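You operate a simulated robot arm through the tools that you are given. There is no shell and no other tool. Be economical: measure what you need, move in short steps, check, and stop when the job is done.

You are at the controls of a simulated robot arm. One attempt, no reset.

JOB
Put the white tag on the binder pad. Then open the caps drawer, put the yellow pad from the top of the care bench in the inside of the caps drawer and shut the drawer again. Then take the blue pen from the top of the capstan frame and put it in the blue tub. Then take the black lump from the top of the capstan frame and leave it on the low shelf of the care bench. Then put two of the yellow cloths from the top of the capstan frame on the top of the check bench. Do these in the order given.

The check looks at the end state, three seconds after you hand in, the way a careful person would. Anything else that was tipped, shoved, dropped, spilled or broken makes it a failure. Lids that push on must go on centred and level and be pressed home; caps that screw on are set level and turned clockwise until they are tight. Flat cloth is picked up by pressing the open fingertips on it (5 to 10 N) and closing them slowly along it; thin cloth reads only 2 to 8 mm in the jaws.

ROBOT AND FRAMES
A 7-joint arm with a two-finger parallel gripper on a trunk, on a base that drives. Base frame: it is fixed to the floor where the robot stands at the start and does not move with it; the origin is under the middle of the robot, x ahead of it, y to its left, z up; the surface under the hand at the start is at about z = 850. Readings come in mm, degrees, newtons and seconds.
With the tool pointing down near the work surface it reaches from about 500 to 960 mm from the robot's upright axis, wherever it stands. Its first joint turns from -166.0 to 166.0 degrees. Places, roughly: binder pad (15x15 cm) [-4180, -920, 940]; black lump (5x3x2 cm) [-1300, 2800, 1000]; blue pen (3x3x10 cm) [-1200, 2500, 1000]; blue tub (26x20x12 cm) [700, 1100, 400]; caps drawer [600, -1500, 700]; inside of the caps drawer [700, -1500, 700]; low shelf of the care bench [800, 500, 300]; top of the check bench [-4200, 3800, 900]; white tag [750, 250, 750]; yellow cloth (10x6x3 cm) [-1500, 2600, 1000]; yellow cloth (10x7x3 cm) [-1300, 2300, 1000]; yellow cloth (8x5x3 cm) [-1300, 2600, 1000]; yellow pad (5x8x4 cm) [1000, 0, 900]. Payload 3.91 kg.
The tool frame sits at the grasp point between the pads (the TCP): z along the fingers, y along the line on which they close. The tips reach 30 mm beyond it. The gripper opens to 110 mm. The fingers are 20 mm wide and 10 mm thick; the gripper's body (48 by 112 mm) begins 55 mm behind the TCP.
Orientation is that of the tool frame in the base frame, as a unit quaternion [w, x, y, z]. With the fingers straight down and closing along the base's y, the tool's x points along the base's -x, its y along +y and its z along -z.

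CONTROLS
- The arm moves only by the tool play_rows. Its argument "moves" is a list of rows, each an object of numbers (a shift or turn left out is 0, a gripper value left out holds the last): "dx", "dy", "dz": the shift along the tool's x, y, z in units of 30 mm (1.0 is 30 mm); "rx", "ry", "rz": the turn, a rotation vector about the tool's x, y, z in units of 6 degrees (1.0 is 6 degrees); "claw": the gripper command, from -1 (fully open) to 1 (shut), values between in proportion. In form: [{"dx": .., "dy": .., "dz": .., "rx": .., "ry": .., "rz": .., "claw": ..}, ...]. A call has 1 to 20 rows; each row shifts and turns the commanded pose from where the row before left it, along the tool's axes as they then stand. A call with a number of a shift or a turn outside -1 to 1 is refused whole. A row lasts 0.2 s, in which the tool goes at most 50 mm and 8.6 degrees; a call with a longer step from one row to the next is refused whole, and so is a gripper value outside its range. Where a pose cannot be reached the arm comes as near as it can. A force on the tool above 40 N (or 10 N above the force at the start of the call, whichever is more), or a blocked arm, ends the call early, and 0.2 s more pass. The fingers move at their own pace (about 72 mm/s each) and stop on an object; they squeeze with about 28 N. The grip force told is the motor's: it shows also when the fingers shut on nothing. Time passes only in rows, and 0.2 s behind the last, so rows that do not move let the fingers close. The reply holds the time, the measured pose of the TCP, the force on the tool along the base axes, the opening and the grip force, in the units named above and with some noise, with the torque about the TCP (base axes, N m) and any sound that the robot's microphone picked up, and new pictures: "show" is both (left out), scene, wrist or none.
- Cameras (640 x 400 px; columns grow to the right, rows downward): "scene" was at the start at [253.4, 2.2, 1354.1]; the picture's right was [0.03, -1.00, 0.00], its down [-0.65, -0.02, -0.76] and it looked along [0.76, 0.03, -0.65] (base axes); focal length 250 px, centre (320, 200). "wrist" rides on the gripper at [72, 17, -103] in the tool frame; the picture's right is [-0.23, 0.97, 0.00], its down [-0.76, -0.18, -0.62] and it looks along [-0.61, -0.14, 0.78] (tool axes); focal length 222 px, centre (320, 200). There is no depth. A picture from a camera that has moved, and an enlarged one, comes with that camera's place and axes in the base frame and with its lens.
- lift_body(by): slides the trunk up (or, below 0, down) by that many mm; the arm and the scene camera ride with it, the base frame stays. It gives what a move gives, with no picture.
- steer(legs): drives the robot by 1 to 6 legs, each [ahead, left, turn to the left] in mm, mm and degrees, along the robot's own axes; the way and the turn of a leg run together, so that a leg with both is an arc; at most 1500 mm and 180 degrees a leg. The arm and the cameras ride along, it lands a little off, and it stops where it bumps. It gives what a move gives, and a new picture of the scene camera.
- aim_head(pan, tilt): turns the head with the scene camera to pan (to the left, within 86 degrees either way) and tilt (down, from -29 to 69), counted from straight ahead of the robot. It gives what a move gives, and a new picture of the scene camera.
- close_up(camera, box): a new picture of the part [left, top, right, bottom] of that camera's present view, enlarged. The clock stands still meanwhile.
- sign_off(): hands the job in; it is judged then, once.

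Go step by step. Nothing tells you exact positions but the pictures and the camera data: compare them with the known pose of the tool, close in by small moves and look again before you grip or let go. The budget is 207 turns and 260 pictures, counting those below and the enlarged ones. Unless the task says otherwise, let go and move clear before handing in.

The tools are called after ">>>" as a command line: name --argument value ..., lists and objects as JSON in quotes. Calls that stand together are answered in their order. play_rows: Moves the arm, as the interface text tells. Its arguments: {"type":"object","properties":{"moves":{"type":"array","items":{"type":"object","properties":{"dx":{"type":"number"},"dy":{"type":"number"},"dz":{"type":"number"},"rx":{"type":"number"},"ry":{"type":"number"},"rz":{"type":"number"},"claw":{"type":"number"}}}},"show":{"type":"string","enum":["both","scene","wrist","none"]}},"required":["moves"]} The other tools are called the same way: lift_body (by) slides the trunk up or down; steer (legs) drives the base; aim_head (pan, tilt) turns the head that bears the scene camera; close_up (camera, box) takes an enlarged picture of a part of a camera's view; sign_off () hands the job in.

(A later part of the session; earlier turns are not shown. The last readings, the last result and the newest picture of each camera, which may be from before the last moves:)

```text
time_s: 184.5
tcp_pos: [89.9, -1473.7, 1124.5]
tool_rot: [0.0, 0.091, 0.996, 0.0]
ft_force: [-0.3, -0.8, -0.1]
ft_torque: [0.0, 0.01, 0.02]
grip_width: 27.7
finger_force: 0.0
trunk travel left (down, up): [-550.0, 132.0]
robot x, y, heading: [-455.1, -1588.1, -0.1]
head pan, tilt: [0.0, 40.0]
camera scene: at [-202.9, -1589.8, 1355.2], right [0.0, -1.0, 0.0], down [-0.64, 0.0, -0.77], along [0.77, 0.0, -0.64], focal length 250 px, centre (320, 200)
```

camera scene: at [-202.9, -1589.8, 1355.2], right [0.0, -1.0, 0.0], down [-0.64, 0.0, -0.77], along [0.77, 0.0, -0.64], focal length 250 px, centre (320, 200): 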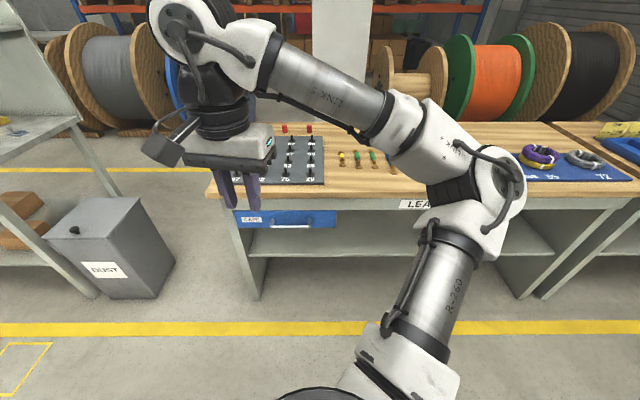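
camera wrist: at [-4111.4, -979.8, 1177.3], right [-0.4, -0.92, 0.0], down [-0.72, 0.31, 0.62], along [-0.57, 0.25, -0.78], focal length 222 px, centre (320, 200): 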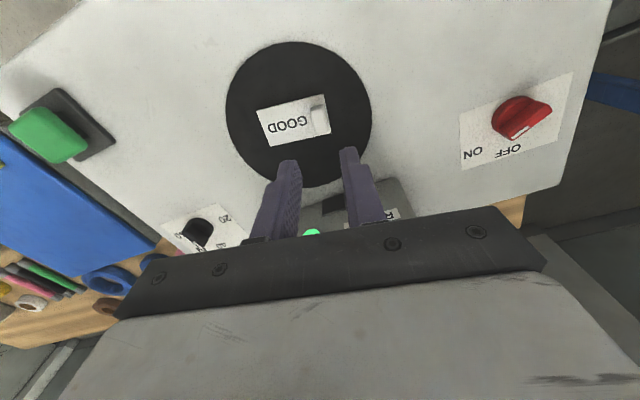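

The CAPS drawer with a bar handle is at the bench's left end. I enlarge it.

>>> close_up --camera "scene" --box '[200, 160, 360, 260]'

>>> close_up --camera "scene" --box '[0, 80, 160, 180]'

```text
4.00 times, centred on (280, 210) of scene
camera zoom: at [-202.9, -1589.8, 1355.2], right [0.0, -1.0, 0.0], down [-0.64, 0.0, -0.77], along [0.77, 0.0, -0.64], focal length 1002 px, centre (480, 160)
```

zoom: 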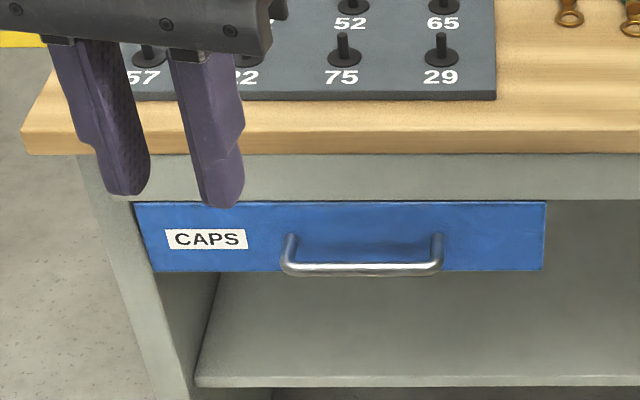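

```text
4.00 times, centred on (80, 130) of scene
camera zoom: at [-202.9, -1589.8, 1355.2], right [0.0, -1.0, 0.0], down [-0.64, 0.0, -0.77], along [0.77, 0.0, -0.64], focal length 1002 px, centre (1280, 480)
```

zoom: 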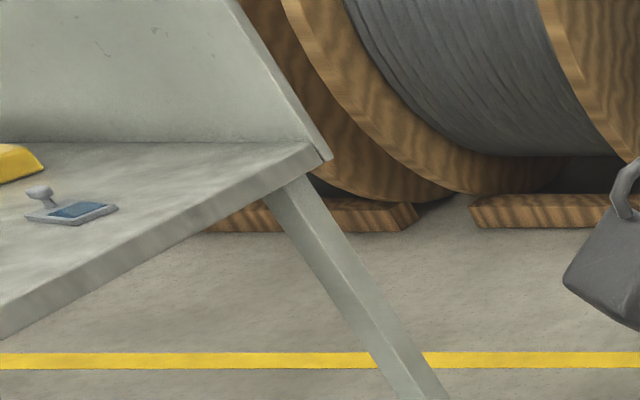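

The handle bar is horizontal, around (435, -1483, 700). I'll take it with the tool pointing forward and fingers closing vertically. First I extend and turn the wrist in free space.

>>> play_rows --moves '[{"rz": -0.87}, {"rz": -0.87}, {"dx": -1}, {"dx": -1}, {"dx": -1}, {"dx": -1}, {"dx": -1}, {"rz": 1}, {"rz": 1}, {"rz": 1}, {"rz": 1}, {"rz": 1}, {"rz": 1}, {"rz": 1}, {"rz": 1}, {"rz": 1}, {"rz": 1}, {"rz": 1}, {"rz": 1}]' --show "none"

>>> play_rows --moves '[{"rz": 1}, {"rz": 1}, {"rz": 1}, {"rx": -1}, {"rx": -1}, {"rx": -1}, {"rx": -1}, {"rx": -1}, {"rx": -1}, {"rx": -1}, {"rx": -1}, {"rx": -1}, {"rx": -1}, {"rx": -1}, {"rx": -1}, {"rx": -1}, {"rx": -1}, {"rx": -1}]'

```text
time_s: 188.5
tcp_pos: [239.6, -1473.3, 1125.7]
tool_rot: [0.0, 0.59, 0.808, 0.0]
ft_force: [0.3, 0.0, 0.3]
ft_torque: [0.0, 0.02, -0.01]
grip_width: 27.7
finger_force: 0.1
trunk travel left (down, up): [-550.0, 132.0]
robot x, y, heading: [-454.8, -1588.8, -0.3]
head pan, tilt: [0.0, 40.0]
```

```text
time_s: 192.3
tcp_pos: [240.3, -1472.3, 1125.2]
tool_rot: [0.5, 0.499, 0.5, 0.5]
ft_force: [0.4, -0.4, -0.4]
ft_torque: [-0.01, 0.02, 0.0]
grip_width: 27.5
finger_force: 0.0
trunk travel left (down, up): [-550.0, 132.0]
robot x, y, heading: [-457.0, -1588.0, -0.3]
head pan, tilt: [0.0, 40.0]
camera scene: at [-202.7, -1589.8, 1355.2], right [-0.01, -1.0, 0.0], down [-0.64, 0.0, -0.77], along [0.77, 0.0, -0.64], focal length 250 px, centre (320, 200)
camera wrist: at [136.9, -1400.4, 1141.0], right [0.0, -0.23, 0.97], down [-0.62, -0.76, -0.18], along [0.78, -0.61, -0.14], focal length 222 px, centre (320, 200)
```

scene: 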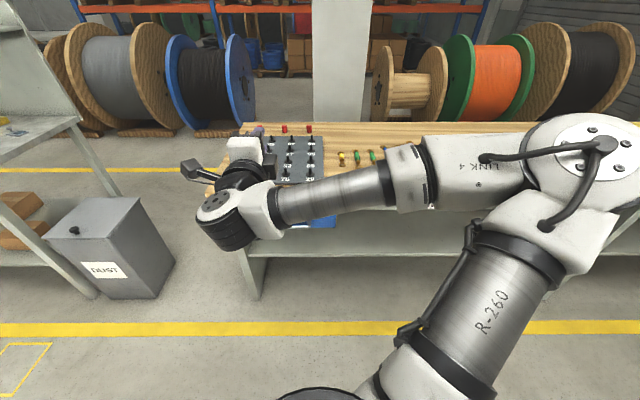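
wrist: 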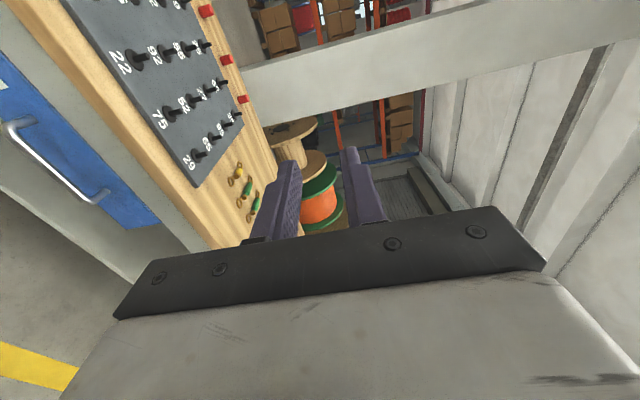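

Tool is level. I lower the trunk 435 mm to bring the hand to handle height and open the fingers moderately.

>>> lift_body --by -435

>>> play_rows --moves '[{"claw": -0.1}, {"dx": -0.37}, {}]'

```text
refused: -435 is not a number from -400 to 400
```

```text
time_s: 193.1
tcp_pos: [240.5, -1485.1, 1124.7]
tool_rot: [0.502, 0.501, 0.498, 0.499]
ft_force: [-1.2, -0.5, -0.1]
ft_torque: [-0.02, -0.01, -0.03]
grip_width: 60.5
finger_force: 0.0
trunk travel left (down, up): [-550.0, 132.0]
robot x, y, heading: [-456.6, -1589.7, -0.3]
head pan, tilt: [0.0, 40.0]
camera scene: at [-202.9, -1589.8, 1355.2], right [0.0, -1.0, 0.0], down [-0.64, 0.0, -0.77], along [0.77, 0.0, -0.64], focal length 250 px, centre (320, 200)
camera wrist: at [137.3, -1412.2, 1140.5], right [0.0, -0.23, 0.97], down [-0.62, -0.76, -0.18], along [0.78, -0.61, -0.14], focal length 222 px, centre (320, 200)
```

scene: 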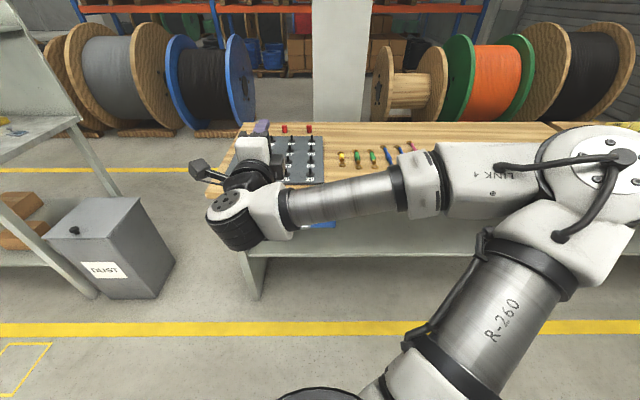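
wrist: 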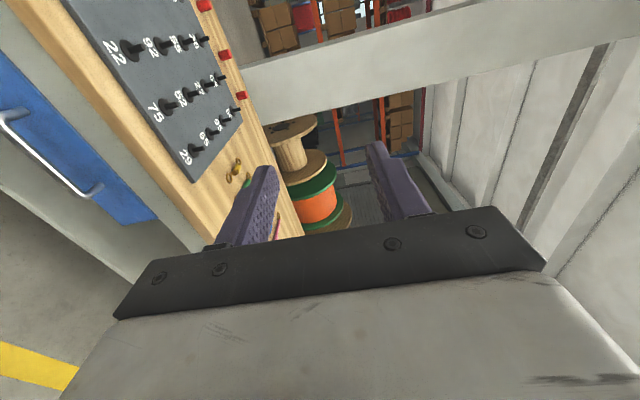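

>>> lift_body --by -400

>>> lift_body --by -35

>>> aim_head --pan 8 --tilt 20

>>> play_rows --moves '[{}]' --show "wrist"

```text
time_s: 196.9
tcp_pos: [239.9, -1484.9, 724.5]
tool_rot: [0.5, 0.5, 0.5, 0.5]
ft_force: [0.0, -0.5, 0.5]
ft_torque: [0.01, -0.02, 0.01]
grip_width: 60.4
finger_force: 0.0
trunk travel left (down, up): [-150.0, 532.0]
robot x, y, heading: [-459.8, -1586.4, -0.4]
head pan, tilt: [0.0, 40.0]
```

```text
time_s: 197.7
tcp_pos: [240.5, -1484.7, 688.8]
tool_rot: [0.501, 0.5, 0.499, 0.5]
ft_force: [0.7, -0.8, -0.1]
ft_torque: [0.02, 0.0, -0.03]
grip_width: 60.3
finger_force: 0.1
trunk travel left (down, up): [-115.0, 567.0]
robot x, y, heading: [-456.1, -1588.4, -0.1]
head pan, tilt: [0.0, 40.0]
```

```text
time_s: 198.5
tcp_pos: [239.3, -1484.3, 689.1]
tool_rot: [0.5, 0.501, 0.499, 0.499]
ft_force: [-0.1, 0.3, 0.5]
ft_torque: [-0.01, 0.0, -0.02]
grip_width: 60.3
finger_force: 0.1
trunk travel left (down, up): [-115.0, 567.0]
robot x, y, heading: [-460.4, -1588.1, -0.4]
head pan, tilt: [8.0, 20.0]
camera scene: at [-195.6, -1576.9, 951.5], right [0.13, -0.99, 0.0], down [-0.34, -0.05, -0.94], along [0.93, 0.13, -0.34], focal length 250 px, centre (320, 200)
```

scene: 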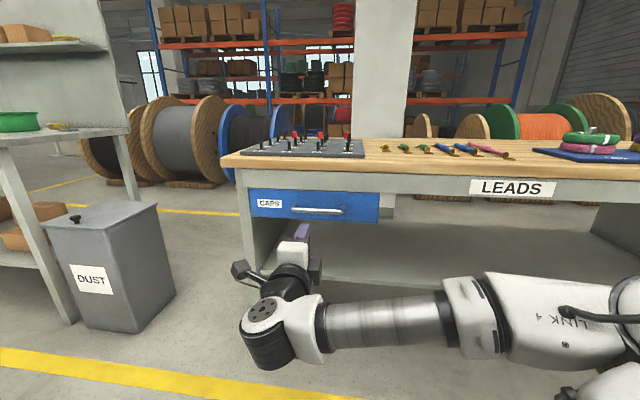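

```text
time_s: 198.9
tcp_pos: [240.3, -1484.4, 689.7]
tool_rot: [0.501, 0.501, 0.499, 0.5]
ft_force: [0.5, -0.1, 1.1]
ft_torque: [0.0, -0.01, 0.05]
grip_width: 60.4
finger_force: 0.1
trunk travel left (down, up): [-115.0, 567.0]
robot x, y, heading: [-460.0, -1591.2, -0.5]
head pan, tilt: [8.0, 20.0]
camera wrist: at [137.3, -1412.2, 705.5], right [0.0, -0.23, 0.97], down [-0.62, -0.76, -0.18], along [0.78, -0.61, -0.14], focal length 222 px, centre (320, 200)
```

wrist: 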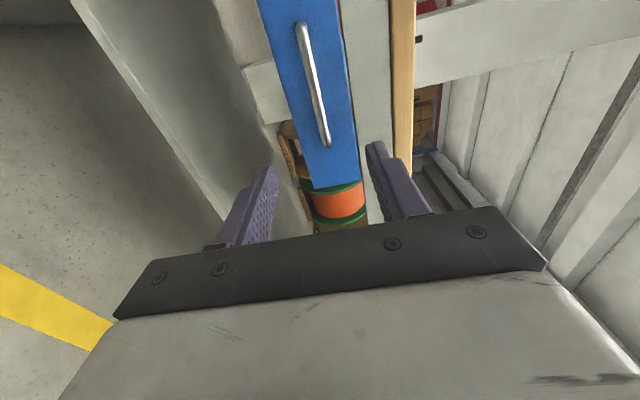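

Bar at about (447, -1482, 685). I advance to grasp it with tips just short of the drawer face.

>>> play_rows --moves '[{"dz": 1, "dy": -0.13}, {"dz": 1}, {"dz": 1}, {"dz": 1}, {"dz": 1}, {"dz": 0.8}, {}]'

```text
time_s: 200.5
tcp_pos: [413.4, -1484.7, 684.0]
tool_rot: [0.501, 0.501, 0.499, 0.5]
ft_force: [0.1, 0.0, -0.8]
ft_torque: [0.03, 0.01, 0.01]
grip_width: 60.3
finger_force: 0.0
trunk travel left (down, up): [-115.0, 567.0]
robot x, y, heading: [-458.1, -1588.5, -0.3]
head pan, tilt: [8.0, 20.0]
camera scene: at [-195.6, -1576.9, 951.6], right [0.13, -0.99, 0.0], down [-0.34, -0.05, -0.94], along [0.93, 0.13, -0.34], focal length 250 px, centre (320, 200)
camera wrist: at [311.3, -1413.0, 700.9], right [0.0, -0.23, 0.97], down [-0.62, -0.76, -0.18], along [0.78, -0.61, -0.14], focal length 222 px, centre (320, 200)
```

scene: 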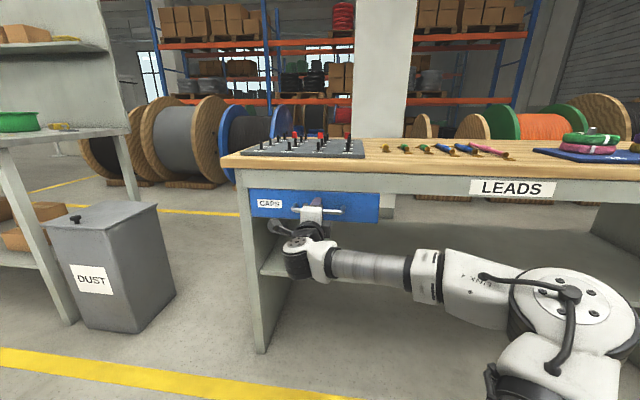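
wrist: 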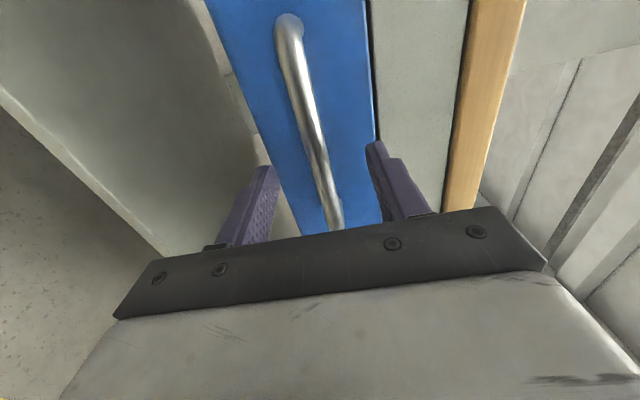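

Bar is between the fingers. I advance slowly a bit more and close.

>>> play_rows --moves '[{"dz": 0.5}, {"dz": 0.4}, {}, {"claw": 1}, {}, {}, {}, {}]'

```text
time_s: 202.3
tcp_pos: [440.2, -1485.2, 685.7]
tool_rot: [0.501, 0.5, 0.5, 0.499]
ft_force: [0.8, -0.8, -1.3]
ft_torque: [0.05, 0.04, 0.01]
grip_width: 13.7
finger_force: 44.6
trunk travel left (down, up): [-115.0, 567.0]
robot x, y, heading: [-457.9, -1587.4, -0.4]
head pan, tilt: [8.0, 20.0]
camera scene: at [-195.5, -1576.9, 951.5], right [0.13, -0.99, 0.0], down [-0.34, -0.05, -0.94], along [0.93, 0.13, -0.34], focal length 250 px, centre (320, 200)
camera wrist: at [338.4, -1412.7, 701.1], right [0.0, -0.23, 0.97], down [-0.62, -0.76, -0.18], along [0.78, -0.61, -0.14], focal length 222 px, centre (320, 200)
```

scene: 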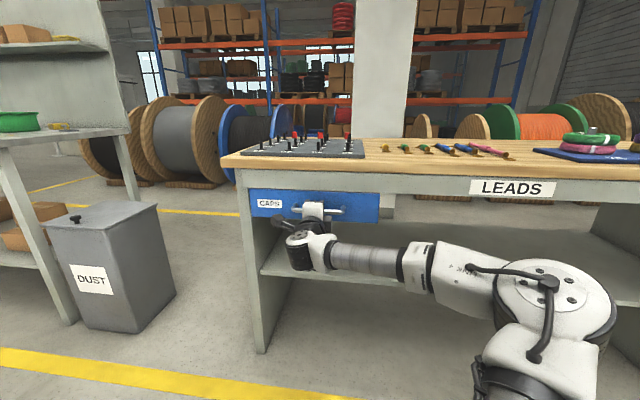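
wrist: 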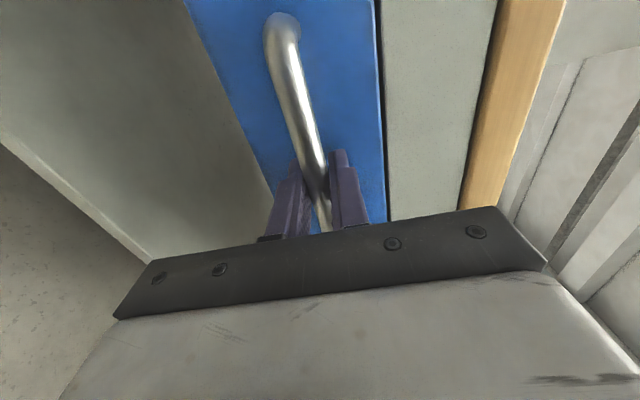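

The bar is gripped. I pull slowly.

>>> play_rows --moves '[{"dz": -0.3}, {"dz": -0.4}, {"dz": -0.5}, {"dz": -0.5}, {"dz": -0.6}, {"dz": -0.6}, {"dz": -0.6}, {"dz": -0.6}, {"dz": -0.6}, {"dz": -0.6}, {"dz": -0.6}, {}]'

```text
time_s: 204.9
tcp_pos: [265.5, -1484.9, 684.3]
tool_rot: [0.5, 0.501, 0.5, 0.499]
ft_force: [-0.1, -5.1, -18.9]
ft_torque: [0.01, 0.09, -0.29]
grip_width: 13.7
finger_force: 44.7
trunk travel left (down, up): [-115.0, 567.0]
robot x, y, heading: [-459.1, -1587.7, -0.4]
head pan, tilt: [8.0, 20.0]
camera scene: at [-194.6, -1577.0, 951.1], right [0.13, -0.99, 0.0], down [-0.34, -0.05, -0.94], along [0.93, 0.13, -0.34], focal length 250 px, centre (320, 200)
camera wrist: at [163.3, -1412.7, 701.5], right [0.0, -0.23, 0.97], down [-0.63, -0.76, -0.17], along [0.78, -0.61, -0.14], focal length 222 px, centre (320, 200)
```

scene: 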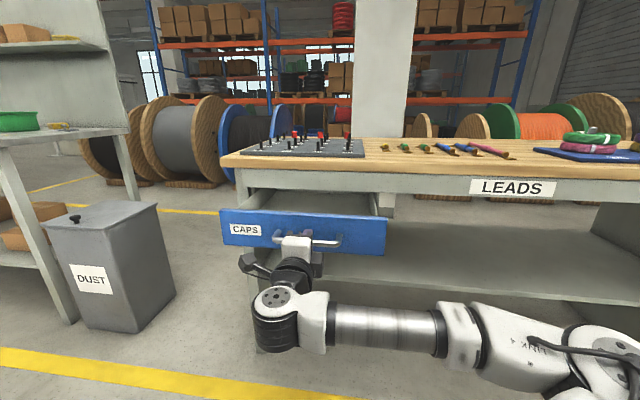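
wrist: 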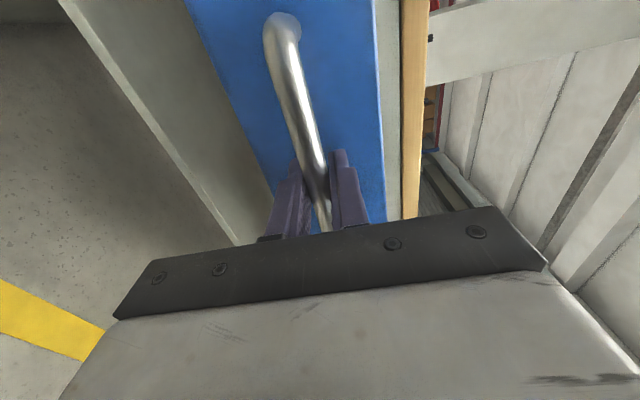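

The drawer is open about 175 mm. I pull a little further for room, then release.

>>> play_rows --moves '[{"dz": -0.5}, {"dz": -0.5}, {"dz": -0.5}, {}, {"claw": 0}, {}, {}, {"dz": -0.5}, {"dz": -1}, {"dz": -1}, {}]'

```text
time_s: 207.3
tcp_pos: [197.6, -1452.3, 709.3]
tool_rot: [0.5, 0.502, 0.5, 0.498]
ft_force: [0.1, -8.0, -18.2]
ft_torque: [-0.04, 0.45, -0.2]
grip_width: 64.1
finger_force: 9.0
out of reach, approached as far as the arm can: row 3, 8, 9, 10
trunk travel left (down, up): [-115.0, 567.0]
robot x, y, heading: [-458.3, -1586.0, -0.3]
head pan, tilt: [8.0, 20.0]
camera scene: at [-194.7, -1577.1, 951.0], right [0.13, -0.99, 0.0], down [-0.34, -0.05, -0.94], along [0.93, 0.13, -0.34], focal length 250 px, centre (320, 200)
camera wrist: at [94.7, -1379.8, 726.8], right [0.01, -0.23, 0.97], down [-0.63, -0.76, -0.17], along [0.78, -0.61, -0.15], focal length 222 px, centre (320, 200)
```

scene: 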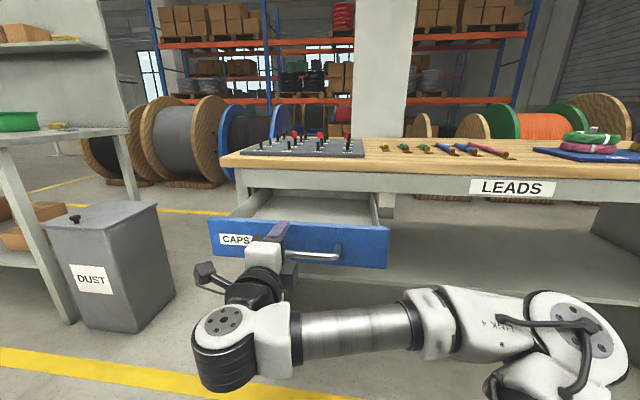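
wrist: 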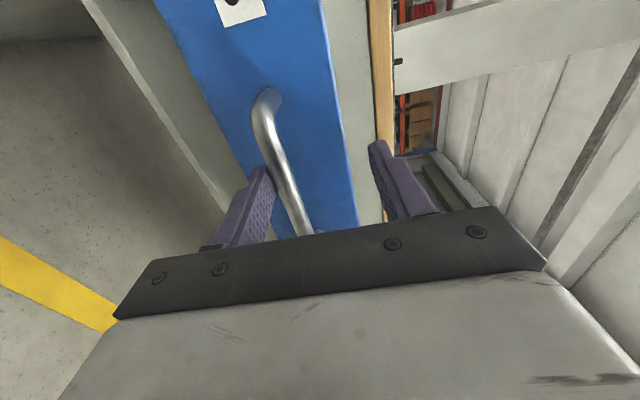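

The arm hit its inner limit and drifted. I command it back centred on the bar and then withdraw by driving the base back.

>>> play_rows --moves '[{"dz": 0.8}, {"dz": 0.8}, {"dz": 0.6}, {}, {}]'

```text
time_s: 208.5
tcp_pos: [263.6, -1452.3, 711.1]
tool_rot: [0.499, 0.5, 0.501, 0.5]
ft_force: [0.4, 6.4, -17.9]
ft_torque: [0.24, 0.34, 0.17]
grip_width: 63.9
finger_force: 8.5
trunk travel left (down, up): [-115.0, 567.0]
robot x, y, heading: [-455.6, -1587.2, -0.4]
head pan, tilt: [8.0, 20.0]
camera scene: at [-194.6, -1576.4, 951.2], right [0.13, -0.99, 0.0], down [-0.34, -0.05, -0.94], along [0.93, 0.13, -0.34], focal length 250 px, centre (320, 200)
camera wrist: at [161.1, -1379.6, 726.3], right [0.0, -0.23, 0.97], down [-0.62, -0.76, -0.18], along [0.78, -0.61, -0.14], focal length 222 px, centre (320, 200)
```

scene: 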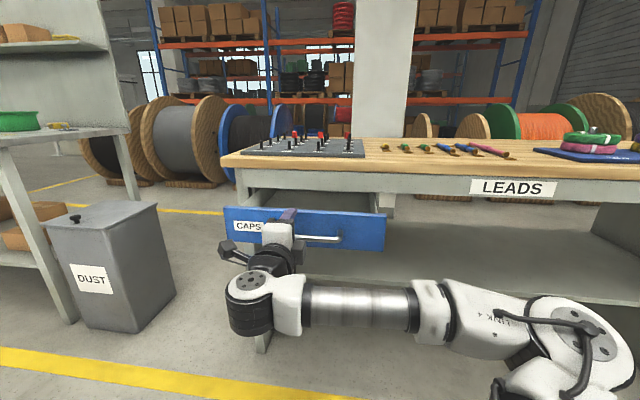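
wrist: 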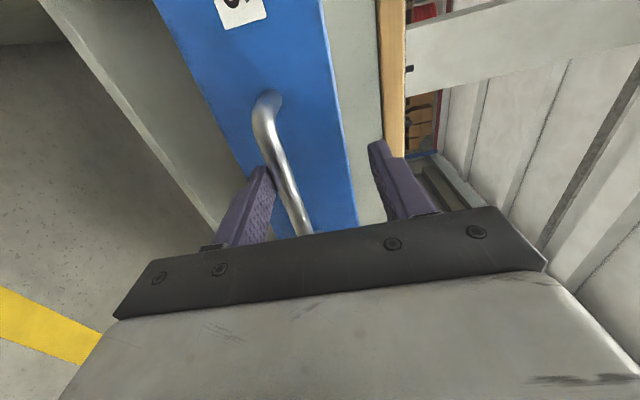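

I relieve the vertical load by moving down to bar level, then drive back.

>>> play_rows --moves '[{"dy": -0.4}, {"dy": -0.45}, {"claw": -0.2}, {}]' --show "wrist"

```text
time_s: 209.5
tcp_pos: [264.3, -1451.1, 685.9]
tool_rot: [0.501, 0.5, 0.499, 0.5]
ft_force: [0.3, -0.4, 0.0]
ft_torque: [-0.02, 0.0, 0.01]
grip_width: 66.1
finger_force: 0.0
trunk travel left (down, up): [-115.0, 567.0]
robot x, y, heading: [-457.8, -1586.7, -0.5]
head pan, tilt: [8.0, 20.0]
camera wrist: at [161.4, -1379.7, 702.0], right [0.0, -0.23, 0.97], down [-0.62, -0.76, -0.18], along [0.78, -0.61, -0.14], focal length 222 px, centre (320, 200)
```

wrist: 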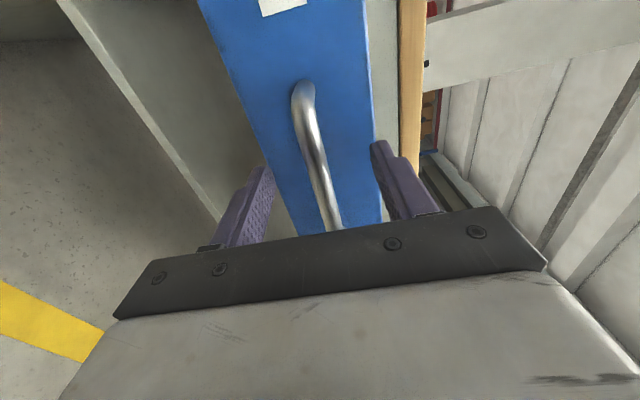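

Free of load. I re-grip and pull the drawer out a further 60 mm with the base, then release and back away.

>>> play_rows --moves '[{"claw": 1}, {}, {}, {}, {}]' --show "none"

>>> steer --legs '[[-60, 0, 0]]'

>>> play_rows --moves '[{"claw": -0.1}, {}, {}, {}]' --show "none"

>>> steer --legs '[[-150, 0, 0]]'

```text
time_s: 210.7
tcp_pos: [264.4, -1452.9, 685.9]
tool_rot: [0.5, 0.5, 0.501, 0.499]
ft_force: [-1.0, 0.0, -6.6]
ft_torque: [0.06, 0.13, 0.08]
grip_width: 13.9
finger_force: 45.3
trunk travel left (down, up): [-115.0, 567.0]
robot x, y, heading: [-459.6, -1588.8, -0.2]
head pan, tilt: [8.0, 20.0]
```

```text
time_s: 211.7
tcp_pos: [205.0, -1451.5, 684.6]
tool_rot: [0.5, 0.5, 0.5, 0.5]
ft_force: [-0.5, -6.0, -8.8]
ft_torque: [0.01, 0.23, 0.48]
grip_width: 13.7
finger_force: 45.0
trunk travel left (down, up): [-115.0, 567.0]
robot x, y, heading: [-519.1, -1590.2, -0.2]
head pan, tilt: [8.0, 20.0]
camera scene: at [-255.5, -1576.7, 951.4], right [0.13, -0.99, 0.0], down [-0.34, -0.05, -0.94], along [0.93, 0.13, -0.34], focal length 250 px, centre (320, 200)
```

scene: 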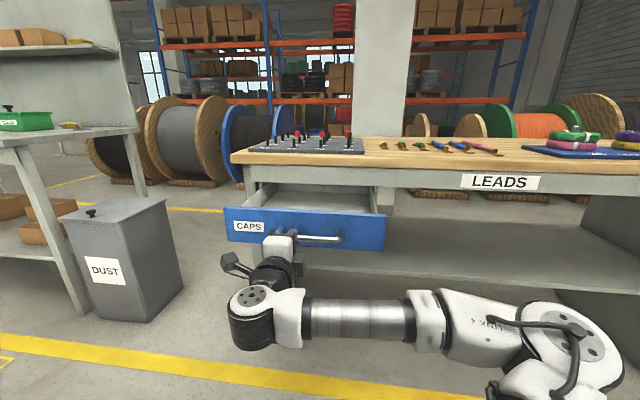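

```text
time_s: 212.7
tcp_pos: [202.7, -1452.4, 685.9]
tool_rot: [0.5, 0.501, 0.501, 0.499]
ft_force: [0.6, 0.0, 0.5]
ft_torque: [-0.02, -0.03, -0.01]
grip_width: 60.3
finger_force: 0.1
trunk travel left (down, up): [-115.0, 567.0]
robot x, y, heading: [-519.1, -1585.1, -0.4]
head pan, tilt: [8.0, 20.0]
```

```text
time_s: 214.1
tcp_pos: [53.4, -1450.8, 686.1]
tool_rot: [0.5, 0.501, 0.499, 0.499]
ft_force: [0.0, 0.9, -0.3]
ft_torque: [0.0, 0.04, -0.02]
grip_width: 60.6
finger_force: 0.0
trunk travel left (down, up): [-115.0, 567.0]
robot x, y, heading: [-666.0, -1586.3, -0.2]
head pan, tilt: [8.0, 20.0]
camera scene: at [-405.7, -1575.7, 951.6], right [0.14, -0.99, 0.0], down [-0.34, -0.05, -0.94], along [0.93, 0.13, -0.34], focal length 250 px, centre (320, 200)
```

scene: 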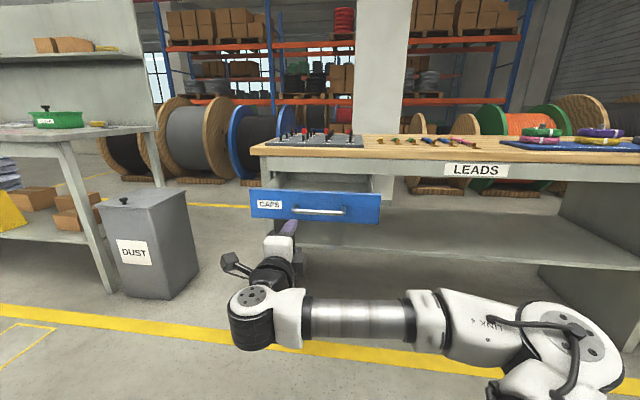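

Drawer is open ~235 mm. I raise the trunk and turn the tool down again.

>>> lift_body --by 400

>>> lift_body --by 100

>>> play_rows --moves '[{"rx": 1}, {"rx": 1}, {"rx": 1}, {"rx": 1}, {"rx": 1}, {"rx": 1}, {"rx": 1}, {"rx": 1}, {"rx": 1}, {"rx": 1}, {"rx": 1}, {"rx": 1}, {"rx": 1}, {"rx": 1}, {"rx": 1}, {"rz": -1}, {"rz": -1}, {"rz": -1}, {"rz": -1}, {"rz": -1}]' --show "none"

>>> play_rows --moves '[{"rz": -1}, {"rz": -1}, {"rz": -1}, {"rz": -1}, {"rz": -1}, {"rz": -1}, {"rz": -1}, {"rz": -1}, {"rz": -1}, {"rz": -1}, {"dx": 1}, {"dx": 1}, {"dx": 1}]' --show "none"

>>> steer --legs '[[150, 0, 0], [0, 1500, 0], [250, 0, 0]]'

>>> aim_head --pan 0 --tilt 35

```text
time_s: 217.9
tcp_pos: [54.0, -1450.1, 1085.5]
tool_rot: [0.501, 0.5, 0.5, 0.499]
ft_force: [0.7, 0.3, 0.1]
ft_torque: [0.01, 0.0, 0.0]
grip_width: 60.5
finger_force: 0.0
trunk travel left (down, up): [-515.0, 167.0]
robot x, y, heading: [-667.1, -1589.7, -0.2]
head pan, tilt: [8.0, 20.0]
```

```text
time_s: 219.2
tcp_pos: [53.8, -1450.2, 1184.6]
tool_rot: [0.5, 0.5, 0.5, 0.5]
ft_force: [0.0, -0.4, 0.6]
ft_torque: [0.0, 0.01, -0.03]
grip_width: 60.3
finger_force: 0.0
trunk travel left (down, up): [-615.0, 67.0]
robot x, y, heading: [-668.1, -1589.9, -0.3]
head pan, tilt: [8.0, 20.0]
```

```text
time_s: 223.4
tcp_pos: [53.7, -1451.4, 1185.8]
tool_rot: [0.0, 0.5, 0.866, -0.001]
ft_force: [-0.4, -0.2, 0.4]
ft_torque: [0.02, 0.0, 0.0]
grip_width: 60.2
finger_force: 0.1
trunk travel left (down, up): [-615.0, 67.0]
robot x, y, heading: [-666.9, -1588.7, -0.1]
head pan, tilt: [8.0, 20.0]
```

```text
time_s: 226.2
tcp_pos: [-37.4, -1451.9, 1185.1]
tool_rot: [-0.001, 0.002, 1.0, 0.0]
ft_force: [0.1, -0.2, 0.7]
ft_torque: [0.02, -0.02, 0.03]
grip_width: 60.7
finger_force: 0.2
trunk travel left (down, up): [-615.0, 67.0]
robot x, y, heading: [-669.0, -1589.3, -0.1]
head pan, tilt: [8.0, 20.0]
```

```text
time_s: 240.2
tcp_pos: [364.0, 16.2, 1185.2]
tool_rot: [-0.002, 0.0, 1.0, 0.0]
ft_force: [0.2, -0.7, -0.5]
ft_torque: [0.0, 0.0, 0.0]
grip_width: 60.5
finger_force: 0.0
trunk travel left (down, up): [-615.0, 67.0]
robot x, y, heading: [-266.7, -123.1, -0.1]
head pan, tilt: [8.0, 20.0]
camera scene: at [-4.8, -107.9, 1451.4], right [0.14, -0.99, 0.0], down [-0.34, -0.05, -0.94], along [0.93, 0.13, -0.34], focal length 250 px, centre (320, 200)
```

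scene: 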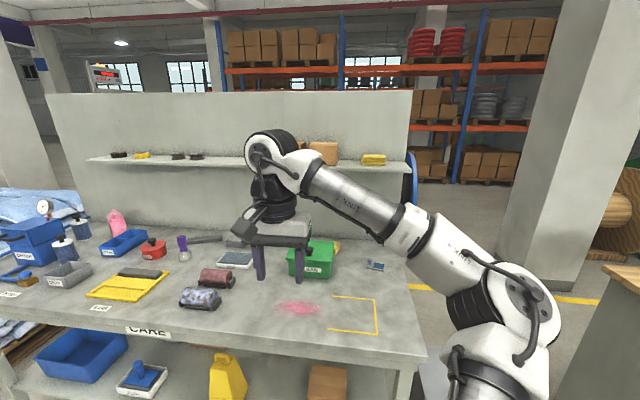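

```text
time_s: 240.9
tcp_pos: [364.2, 16.9, 1185.0]
tool_rot: [-0.001, 0.0, 1.0, 0.001]
ft_force: [-0.3, 0.2, 0.1]
ft_torque: [0.0, 0.01, -0.02]
grip_width: 60.5
finger_force: 0.1
trunk travel left (down, up): [-615.0, 67.0]
robot x, y, heading: [-267.1, -119.0, -0.1]
head pan, tilt: [0.0, 35.0]
camera scene: at [-9.7, -120.8, 1427.8], right [0.0, -1.0, 0.0], down [-0.57, 0.0, -0.82], along [0.82, 0.0, -0.57], focal length 250 px, centre (320, 200)
```

scene: 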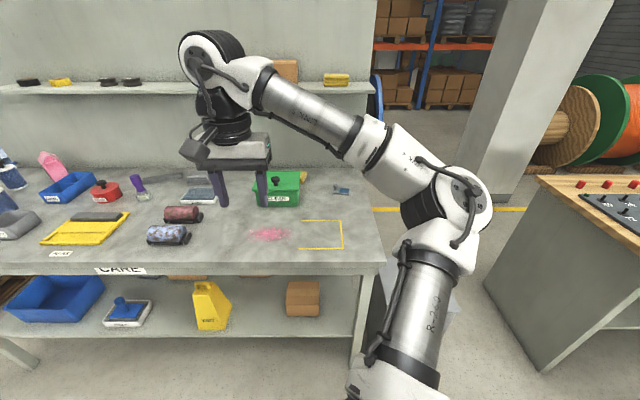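

The yellow pad is behind the green box at about (973, -49). I move in closer and look from above with the hand.

>>> steer --legs '[[340, 60, 0]]'

>>> play_rows --moves '[{"dx": -1, "dy": -0.6}, {"dx": -1, "dy": -0.6}, {"dx": -1, "dy": -0.6}, {}]'

>>> close_up --camera "scene" --box '[220, 120, 380, 220]'

```text
time_s: 243.2
tcp_pos: [708.9, 74.2, 1185.9]
tool_rot: [0.0, 0.001, 1.0, 0.0]
ft_force: [0.4, 0.5, -0.3]
ft_torque: [0.05, 0.03, 0.01]
grip_width: 60.7
finger_force: 0.0
trunk travel left (down, up): [-615.0, 67.0]
robot x, y, heading: [79.8, -59.6, -0.3]
head pan, tilt: [0.0, 35.0]
camera scene: at [336.4, -62.0, 1427.6], right [0.0, -1.0, 0.0], down [-0.57, 0.0, -0.82], along [0.82, 0.0, -0.57], focal length 250 px, centre (320, 200)
```

scene: 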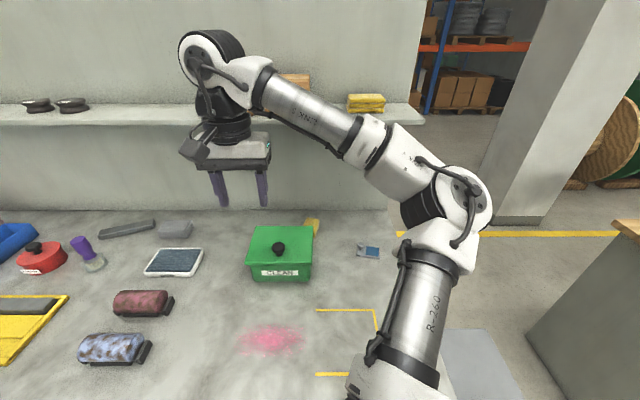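

```text
time_s: 244.2
tcp_pos: [799.3, 21.3, 1185.4]
tool_rot: [0.0, 0.0, 1.0, 0.0]
ft_force: [0.5, 0.9, 1.3]
ft_torque: [0.02, -0.03, 0.0]
grip_width: 60.7
finger_force: 0.1
trunk travel left (down, up): [-615.0, 67.0]
robot x, y, heading: [79.9, -56.3, -0.1]
head pan, tilt: [0.0, 35.0]
camera scene: at [335.6, -62.0, 1427.8], right [0.0, -1.0, 0.0], down [-0.57, 0.0, -0.82], along [0.82, 0.0, -0.57], focal length 250 px, centre (320, 200)
camera wrist: at [727.3, 38.0, 1287.7], right [0.23, 0.97, 0.0], down [0.76, -0.18, 0.62], along [0.61, -0.14, -0.78], focal length 222 px, centre (320, 200)
```

scene: 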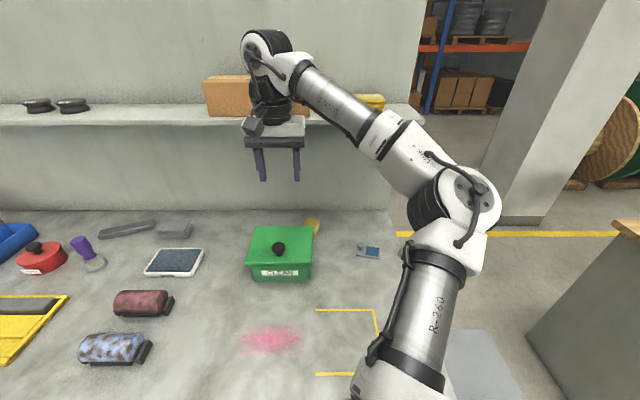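
wrist: 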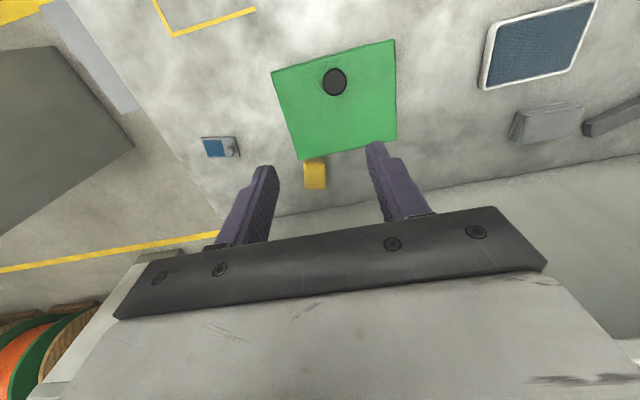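

```text
4.00 times, centred on (300, 170) of scene
camera zoom: at [335.6, -62.0, 1427.8], right [0.0, -1.0, 0.0], down [-0.57, 0.0, -0.82], along [0.82, 0.0, -0.57], focal length 1002 px, centre (400, 320)
```

zoom: 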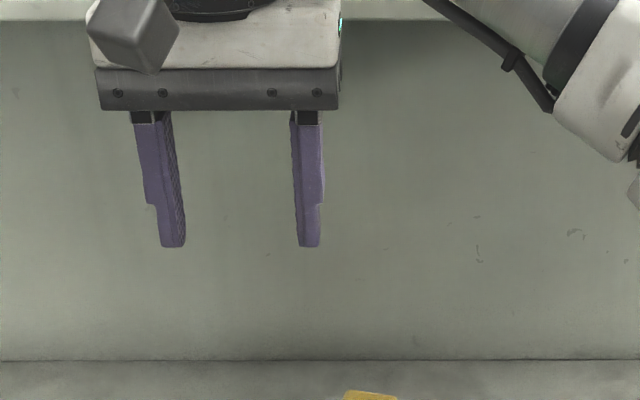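

Pad estimated at (970, -28), box lid edge at x≈910, z≈929, shelf edge at x≈966, z≈1229. I enlarge the wrist view for the pad's exact outline.

>>> close_up --camera "wrist" --box '[270, 120, 366, 180]'

>>> close_up --camera "wrist" --box '[270, 150, 366, 210]'

>>> close_up --camera "scene" --box '[240, 190, 336, 250]'

```text
6.67 times, centred on (318, 150) of wrist
camera zoom: at [727.3, 38.0, 1287.7], right [0.23, 0.97, 0.0], down [0.76, -0.18, 0.62], along [0.61, -0.14, -0.78], focal length 1481 px, centre (333, 533)
```

zoom: 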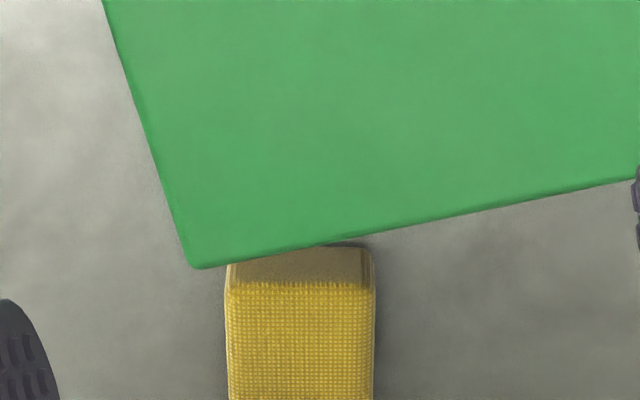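

```text
6.67 times, centred on (318, 180) of wrist
camera zoom: at [727.3, 38.0, 1287.7], right [0.23, 0.97, 0.0], down [0.76, -0.18, 0.62], along [0.61, -0.14, -0.78], focal length 1481 px, centre (333, 333)
```

zoom: 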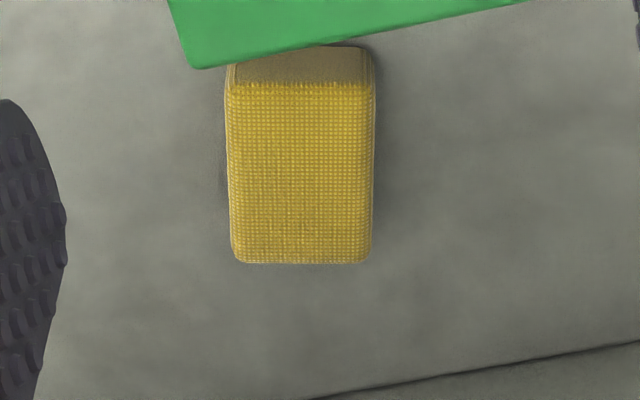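

```text
6.67 times, centred on (288, 220) of scene
camera zoom: at [335.6, -62.0, 1427.8], right [0.0, -1.0, 0.0], down [-0.57, 0.0, -0.82], along [0.82, 0.0, -0.57], focal length 1670 px, centre (533, 67)
```

zoom: 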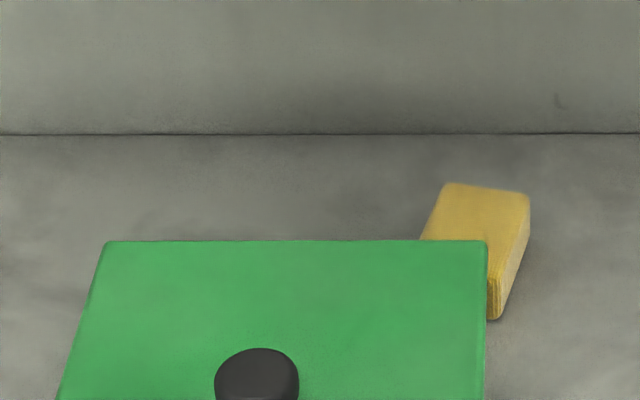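

Pad centre ≈ (973, -29), top z ≈ 890, yaw ≈ -13°. I go down to the right of the green box first, staying clear of the shelf above.

>>> play_rows --moves '[{"dx": -0.34, "dy": -0.84, "claw": -0.36}, {"dx": -0.34, "dy": -0.84}, {"dx": -0.34, "dy": -0.84}, {"dx": -0.34, "dy": -0.84}, {"dx": -0.34, "dy": -0.84}, {"dx": -0.34, "dy": -0.84}, {"rz": 0.74}, {"rz": 0.74}, {"rz": 0.74}, {"dz": 0.95}, {"dz": 0.95}, {"dz": 0.95}, {"dz": 0.95}, {"dz": 0.95}, {"dz": 0.95}, {"dz": 0.95}, {"dz": 0.95}, {"dz": 0.95}, {}]'

```text
time_s: 248.2
tcp_pos: [859.5, -130.0, 929.8]
tool_rot: [0.0, 0.117, 0.993, 0.0]
ft_force: [-0.2, 0.3, 1.0]
ft_torque: [-0.03, 0.0, -0.02]
grip_width: 74.6
finger_force: 0.1
trunk travel left (down, up): [-615.0, 67.0]
robot x, y, heading: [80.2, -61.2, -0.4]
head pan, tilt: [0.0, 35.0]
camera scene: at [335.7, -62.1, 1427.8], right [0.0, -1.0, 0.0], down [-0.57, 0.0, -0.82], along [0.82, 0.0, -0.57], focal length 250 px, centre (320, 200)
camera wrist: at [793.0, -96.2, 1031.2], right [0.45, 0.89, 0.0], down [0.7, -0.35, 0.62], along [0.56, -0.28, -0.78], focal length 222 px, centre (320, 200)
```

scene: 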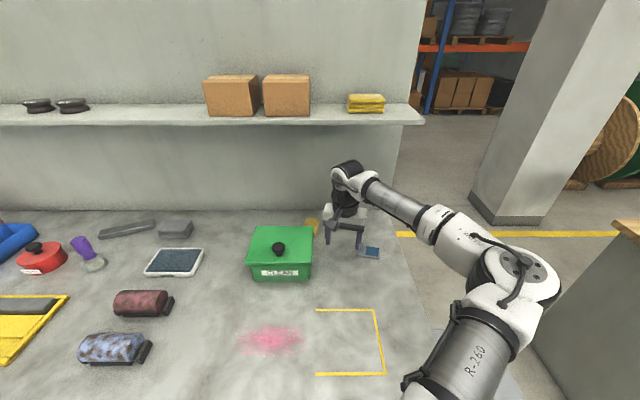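
wrist: 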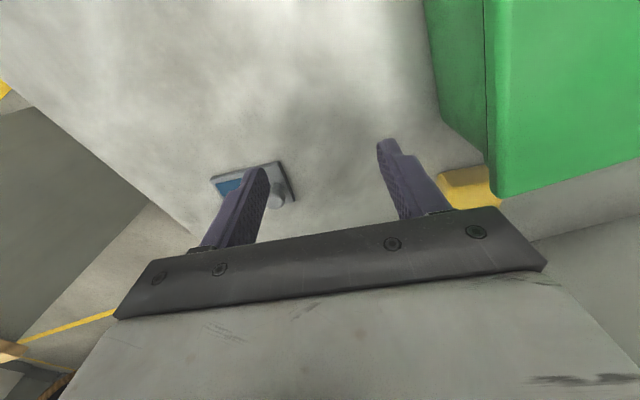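

I slide forward to x = 973 at this height, still right of the pad, and look.

>>> play_rows --moves '[{"dx": -0.73, "dy": 0.18}, {"dx": -0.73, "dy": 0.18}, {"dx": -0.73, "dy": 0.17}, {"dx": -0.73, "dy": 0.17}, {"dx": -0.74, "dy": 0.17}, {}]'

```text
time_s: 249.6
tcp_pos: [972.6, -130.5, 927.6]
tool_rot: [0.0, 0.117, 0.993, 0.0]
ft_force: [0.5, -0.5, 0.3]
ft_torque: [0.03, -0.02, 0.01]
grip_width: 74.6
finger_force: 0.1
trunk travel left (down, up): [-615.0, 67.0]
robot x, y, heading: [77.9, -64.7, -0.2]
head pan, tilt: [0.0, 35.0]
camera scene: at [335.6, -62.2, 1427.8], right [0.0, -1.0, 0.0], down [-0.57, 0.0, -0.82], along [0.82, 0.0, -0.57], focal length 250 px, centre (320, 200)
camera wrist: at [907.1, -97.7, 1030.7], right [0.45, 0.9, 0.0], down [0.7, -0.35, 0.62], along [0.56, -0.28, -0.78], focal length 222 px, centre (320, 200)
```

scene: 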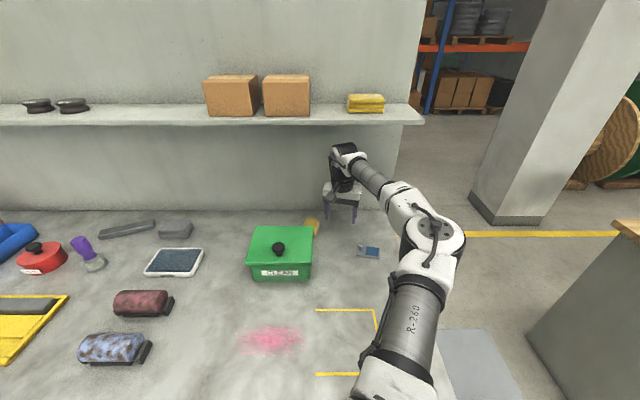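
wrist: 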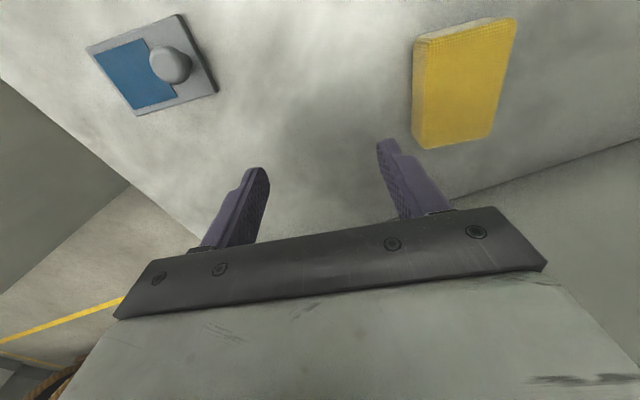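

Pad centre refined to (974, -33). I slide left over it at a height where the tips just clear it.

>>> play_rows --moves '[{"dx": 0.18, "dy": 0.8}, {"dx": 0.18, "dy": 0.8}, {"dx": 0.18, "dy": 0.8}, {"dx": 0.17, "dy": 0.77}, {}]'

```text
time_s: 250.8
tcp_pos: [974.1, -33.6, 929.1]
tool_rot: [0.0, 0.116, 0.993, 0.0]
ft_force: [0.1, -0.3, 0.0]
ft_torque: [0.03, 0.01, 0.03]
grip_width: 74.6
finger_force: 0.0
trunk travel left (down, up): [-615.0, 67.0]
robot x, y, heading: [79.8, -63.9, -0.0]
head pan, tilt: [0.0, 35.0]
camera scene: at [335.7, -62.3, 1427.8], right [0.0, -1.0, 0.0], down [-0.57, 0.0, -0.82], along [0.82, 0.0, -0.57], focal length 250 px, centre (320, 200)
camera wrist: at [907.4, -0.7, 1031.5], right [0.45, 0.89, 0.0], down [0.7, -0.35, 0.62], along [0.56, -0.28, -0.78], focal length 222 px, centre (320, 200)
```

scene: 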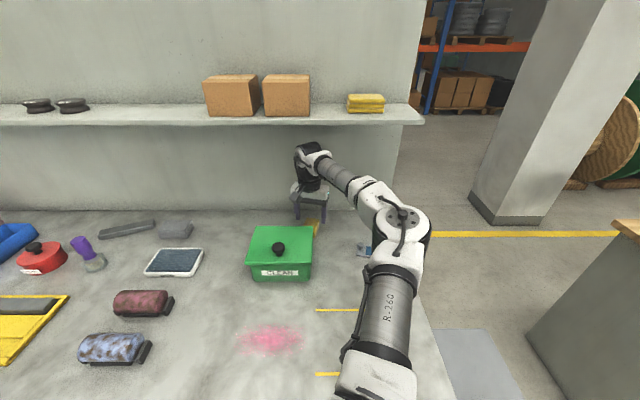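
wrist: 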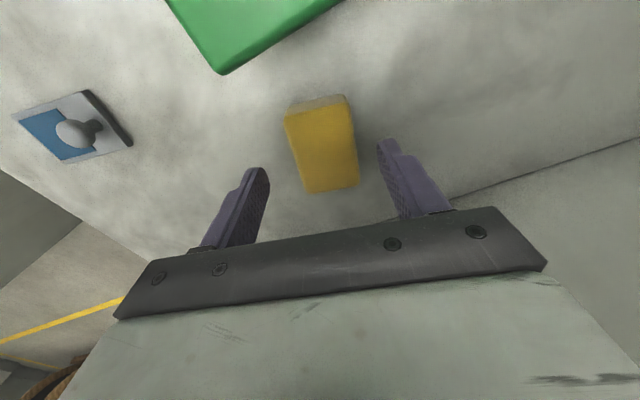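

Well placed between the fingers. I descend and close on the pad.

>>> play_rows --moves '[{"dx": 0.12, "dy": 0.07}, {"dz": 0.5}, {"dz": 0.5}, {"dz": 0.38}, {}, {"claw": 1}, {}, {}, {}, {}]' --show "wrist"

```text
time_s: 253.0
tcp_pos: [971.3, -30.1, 886.6]
tool_rot: [0.0, 0.116, 0.993, 0.0]
ft_force: [0.0, -0.9, -0.1]
ft_torque: [-0.03, 0.01, 0.0]
grip_width: 46.7
finger_force: 28.4
trunk travel left (down, up): [-615.0, 67.0]
robot x, y, heading: [77.8, -58.4, -0.3]
head pan, tilt: [0.0, 35.0]
camera wrist: at [905.6, 2.6, 989.9], right [0.45, 0.89, 0.0], down [0.7, -0.35, 0.62], along [0.56, -0.28, -0.78], focal length 222 px, centre (320, 200)
```

wrist: 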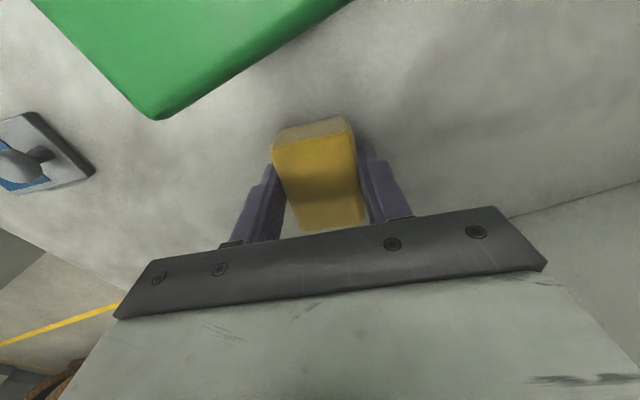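

Pad gripped at 46.7 mm. I lift slightly, slide right past the box, back out from under the shelf, then up.

>>> play_rows --moves '[{"dz": -0.6}, {"dz": -0.9}, {"dx": -0.2, "dy": -0.81}, {"dx": -0.19, "dy": -0.81}, {"dx": -0.19, "dy": -0.81}, {"dx": -0.19, "dy": -0.81}, {"dx": 0.91, "dy": -0.22}, {"dx": 0.91, "dy": -0.22}, {"dx": 0.91, "dy": -0.22}, {"dx": 0.91, "dy": -0.21}, {"dx": 0.91, "dy": -0.21}, {"dz": -1}, {"dz": -1}, {"dz": -1}, {"dz": -1}, {"dz": -1}, {"dz": -1}, {"dx": 1}, {"dx": 1}, {"dx": 1}]'

```text
time_s: 257.2
tcp_pos: [743.0, -109.6, 1112.8]
tool_rot: [0.0, 0.117, 0.993, 0.0]
ft_force: [0.0, -0.2, -0.3]
ft_torque: [0.0, 0.01, 0.01]
grip_width: 46.7
finger_force: 28.4
trunk travel left (down, up): [-615.0, 67.0]
robot x, y, heading: [76.8, -60.2, -0.0]
head pan, tilt: [0.0, 35.0]
camera scene: at [335.5, -62.2, 1427.8], right [0.0, -1.0, 0.0], down [-0.57, 0.0, -0.82], along [0.82, 0.0, -0.57], focal length 250 px, centre (320, 200)
camera wrist: at [676.4, -76.4, 1214.9], right [0.45, 0.89, 0.0], down [0.7, -0.35, 0.62], along [0.56, -0.28, -0.78], focal length 222 px, centre (320, 200)
```

scene: 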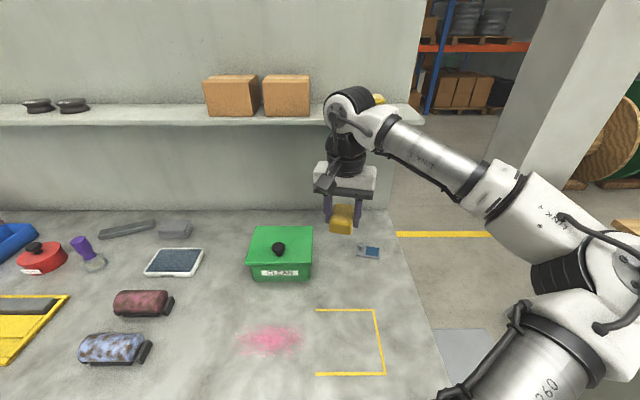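
wrist: 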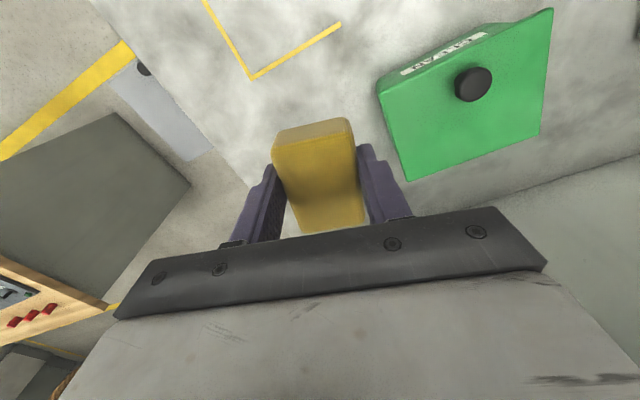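

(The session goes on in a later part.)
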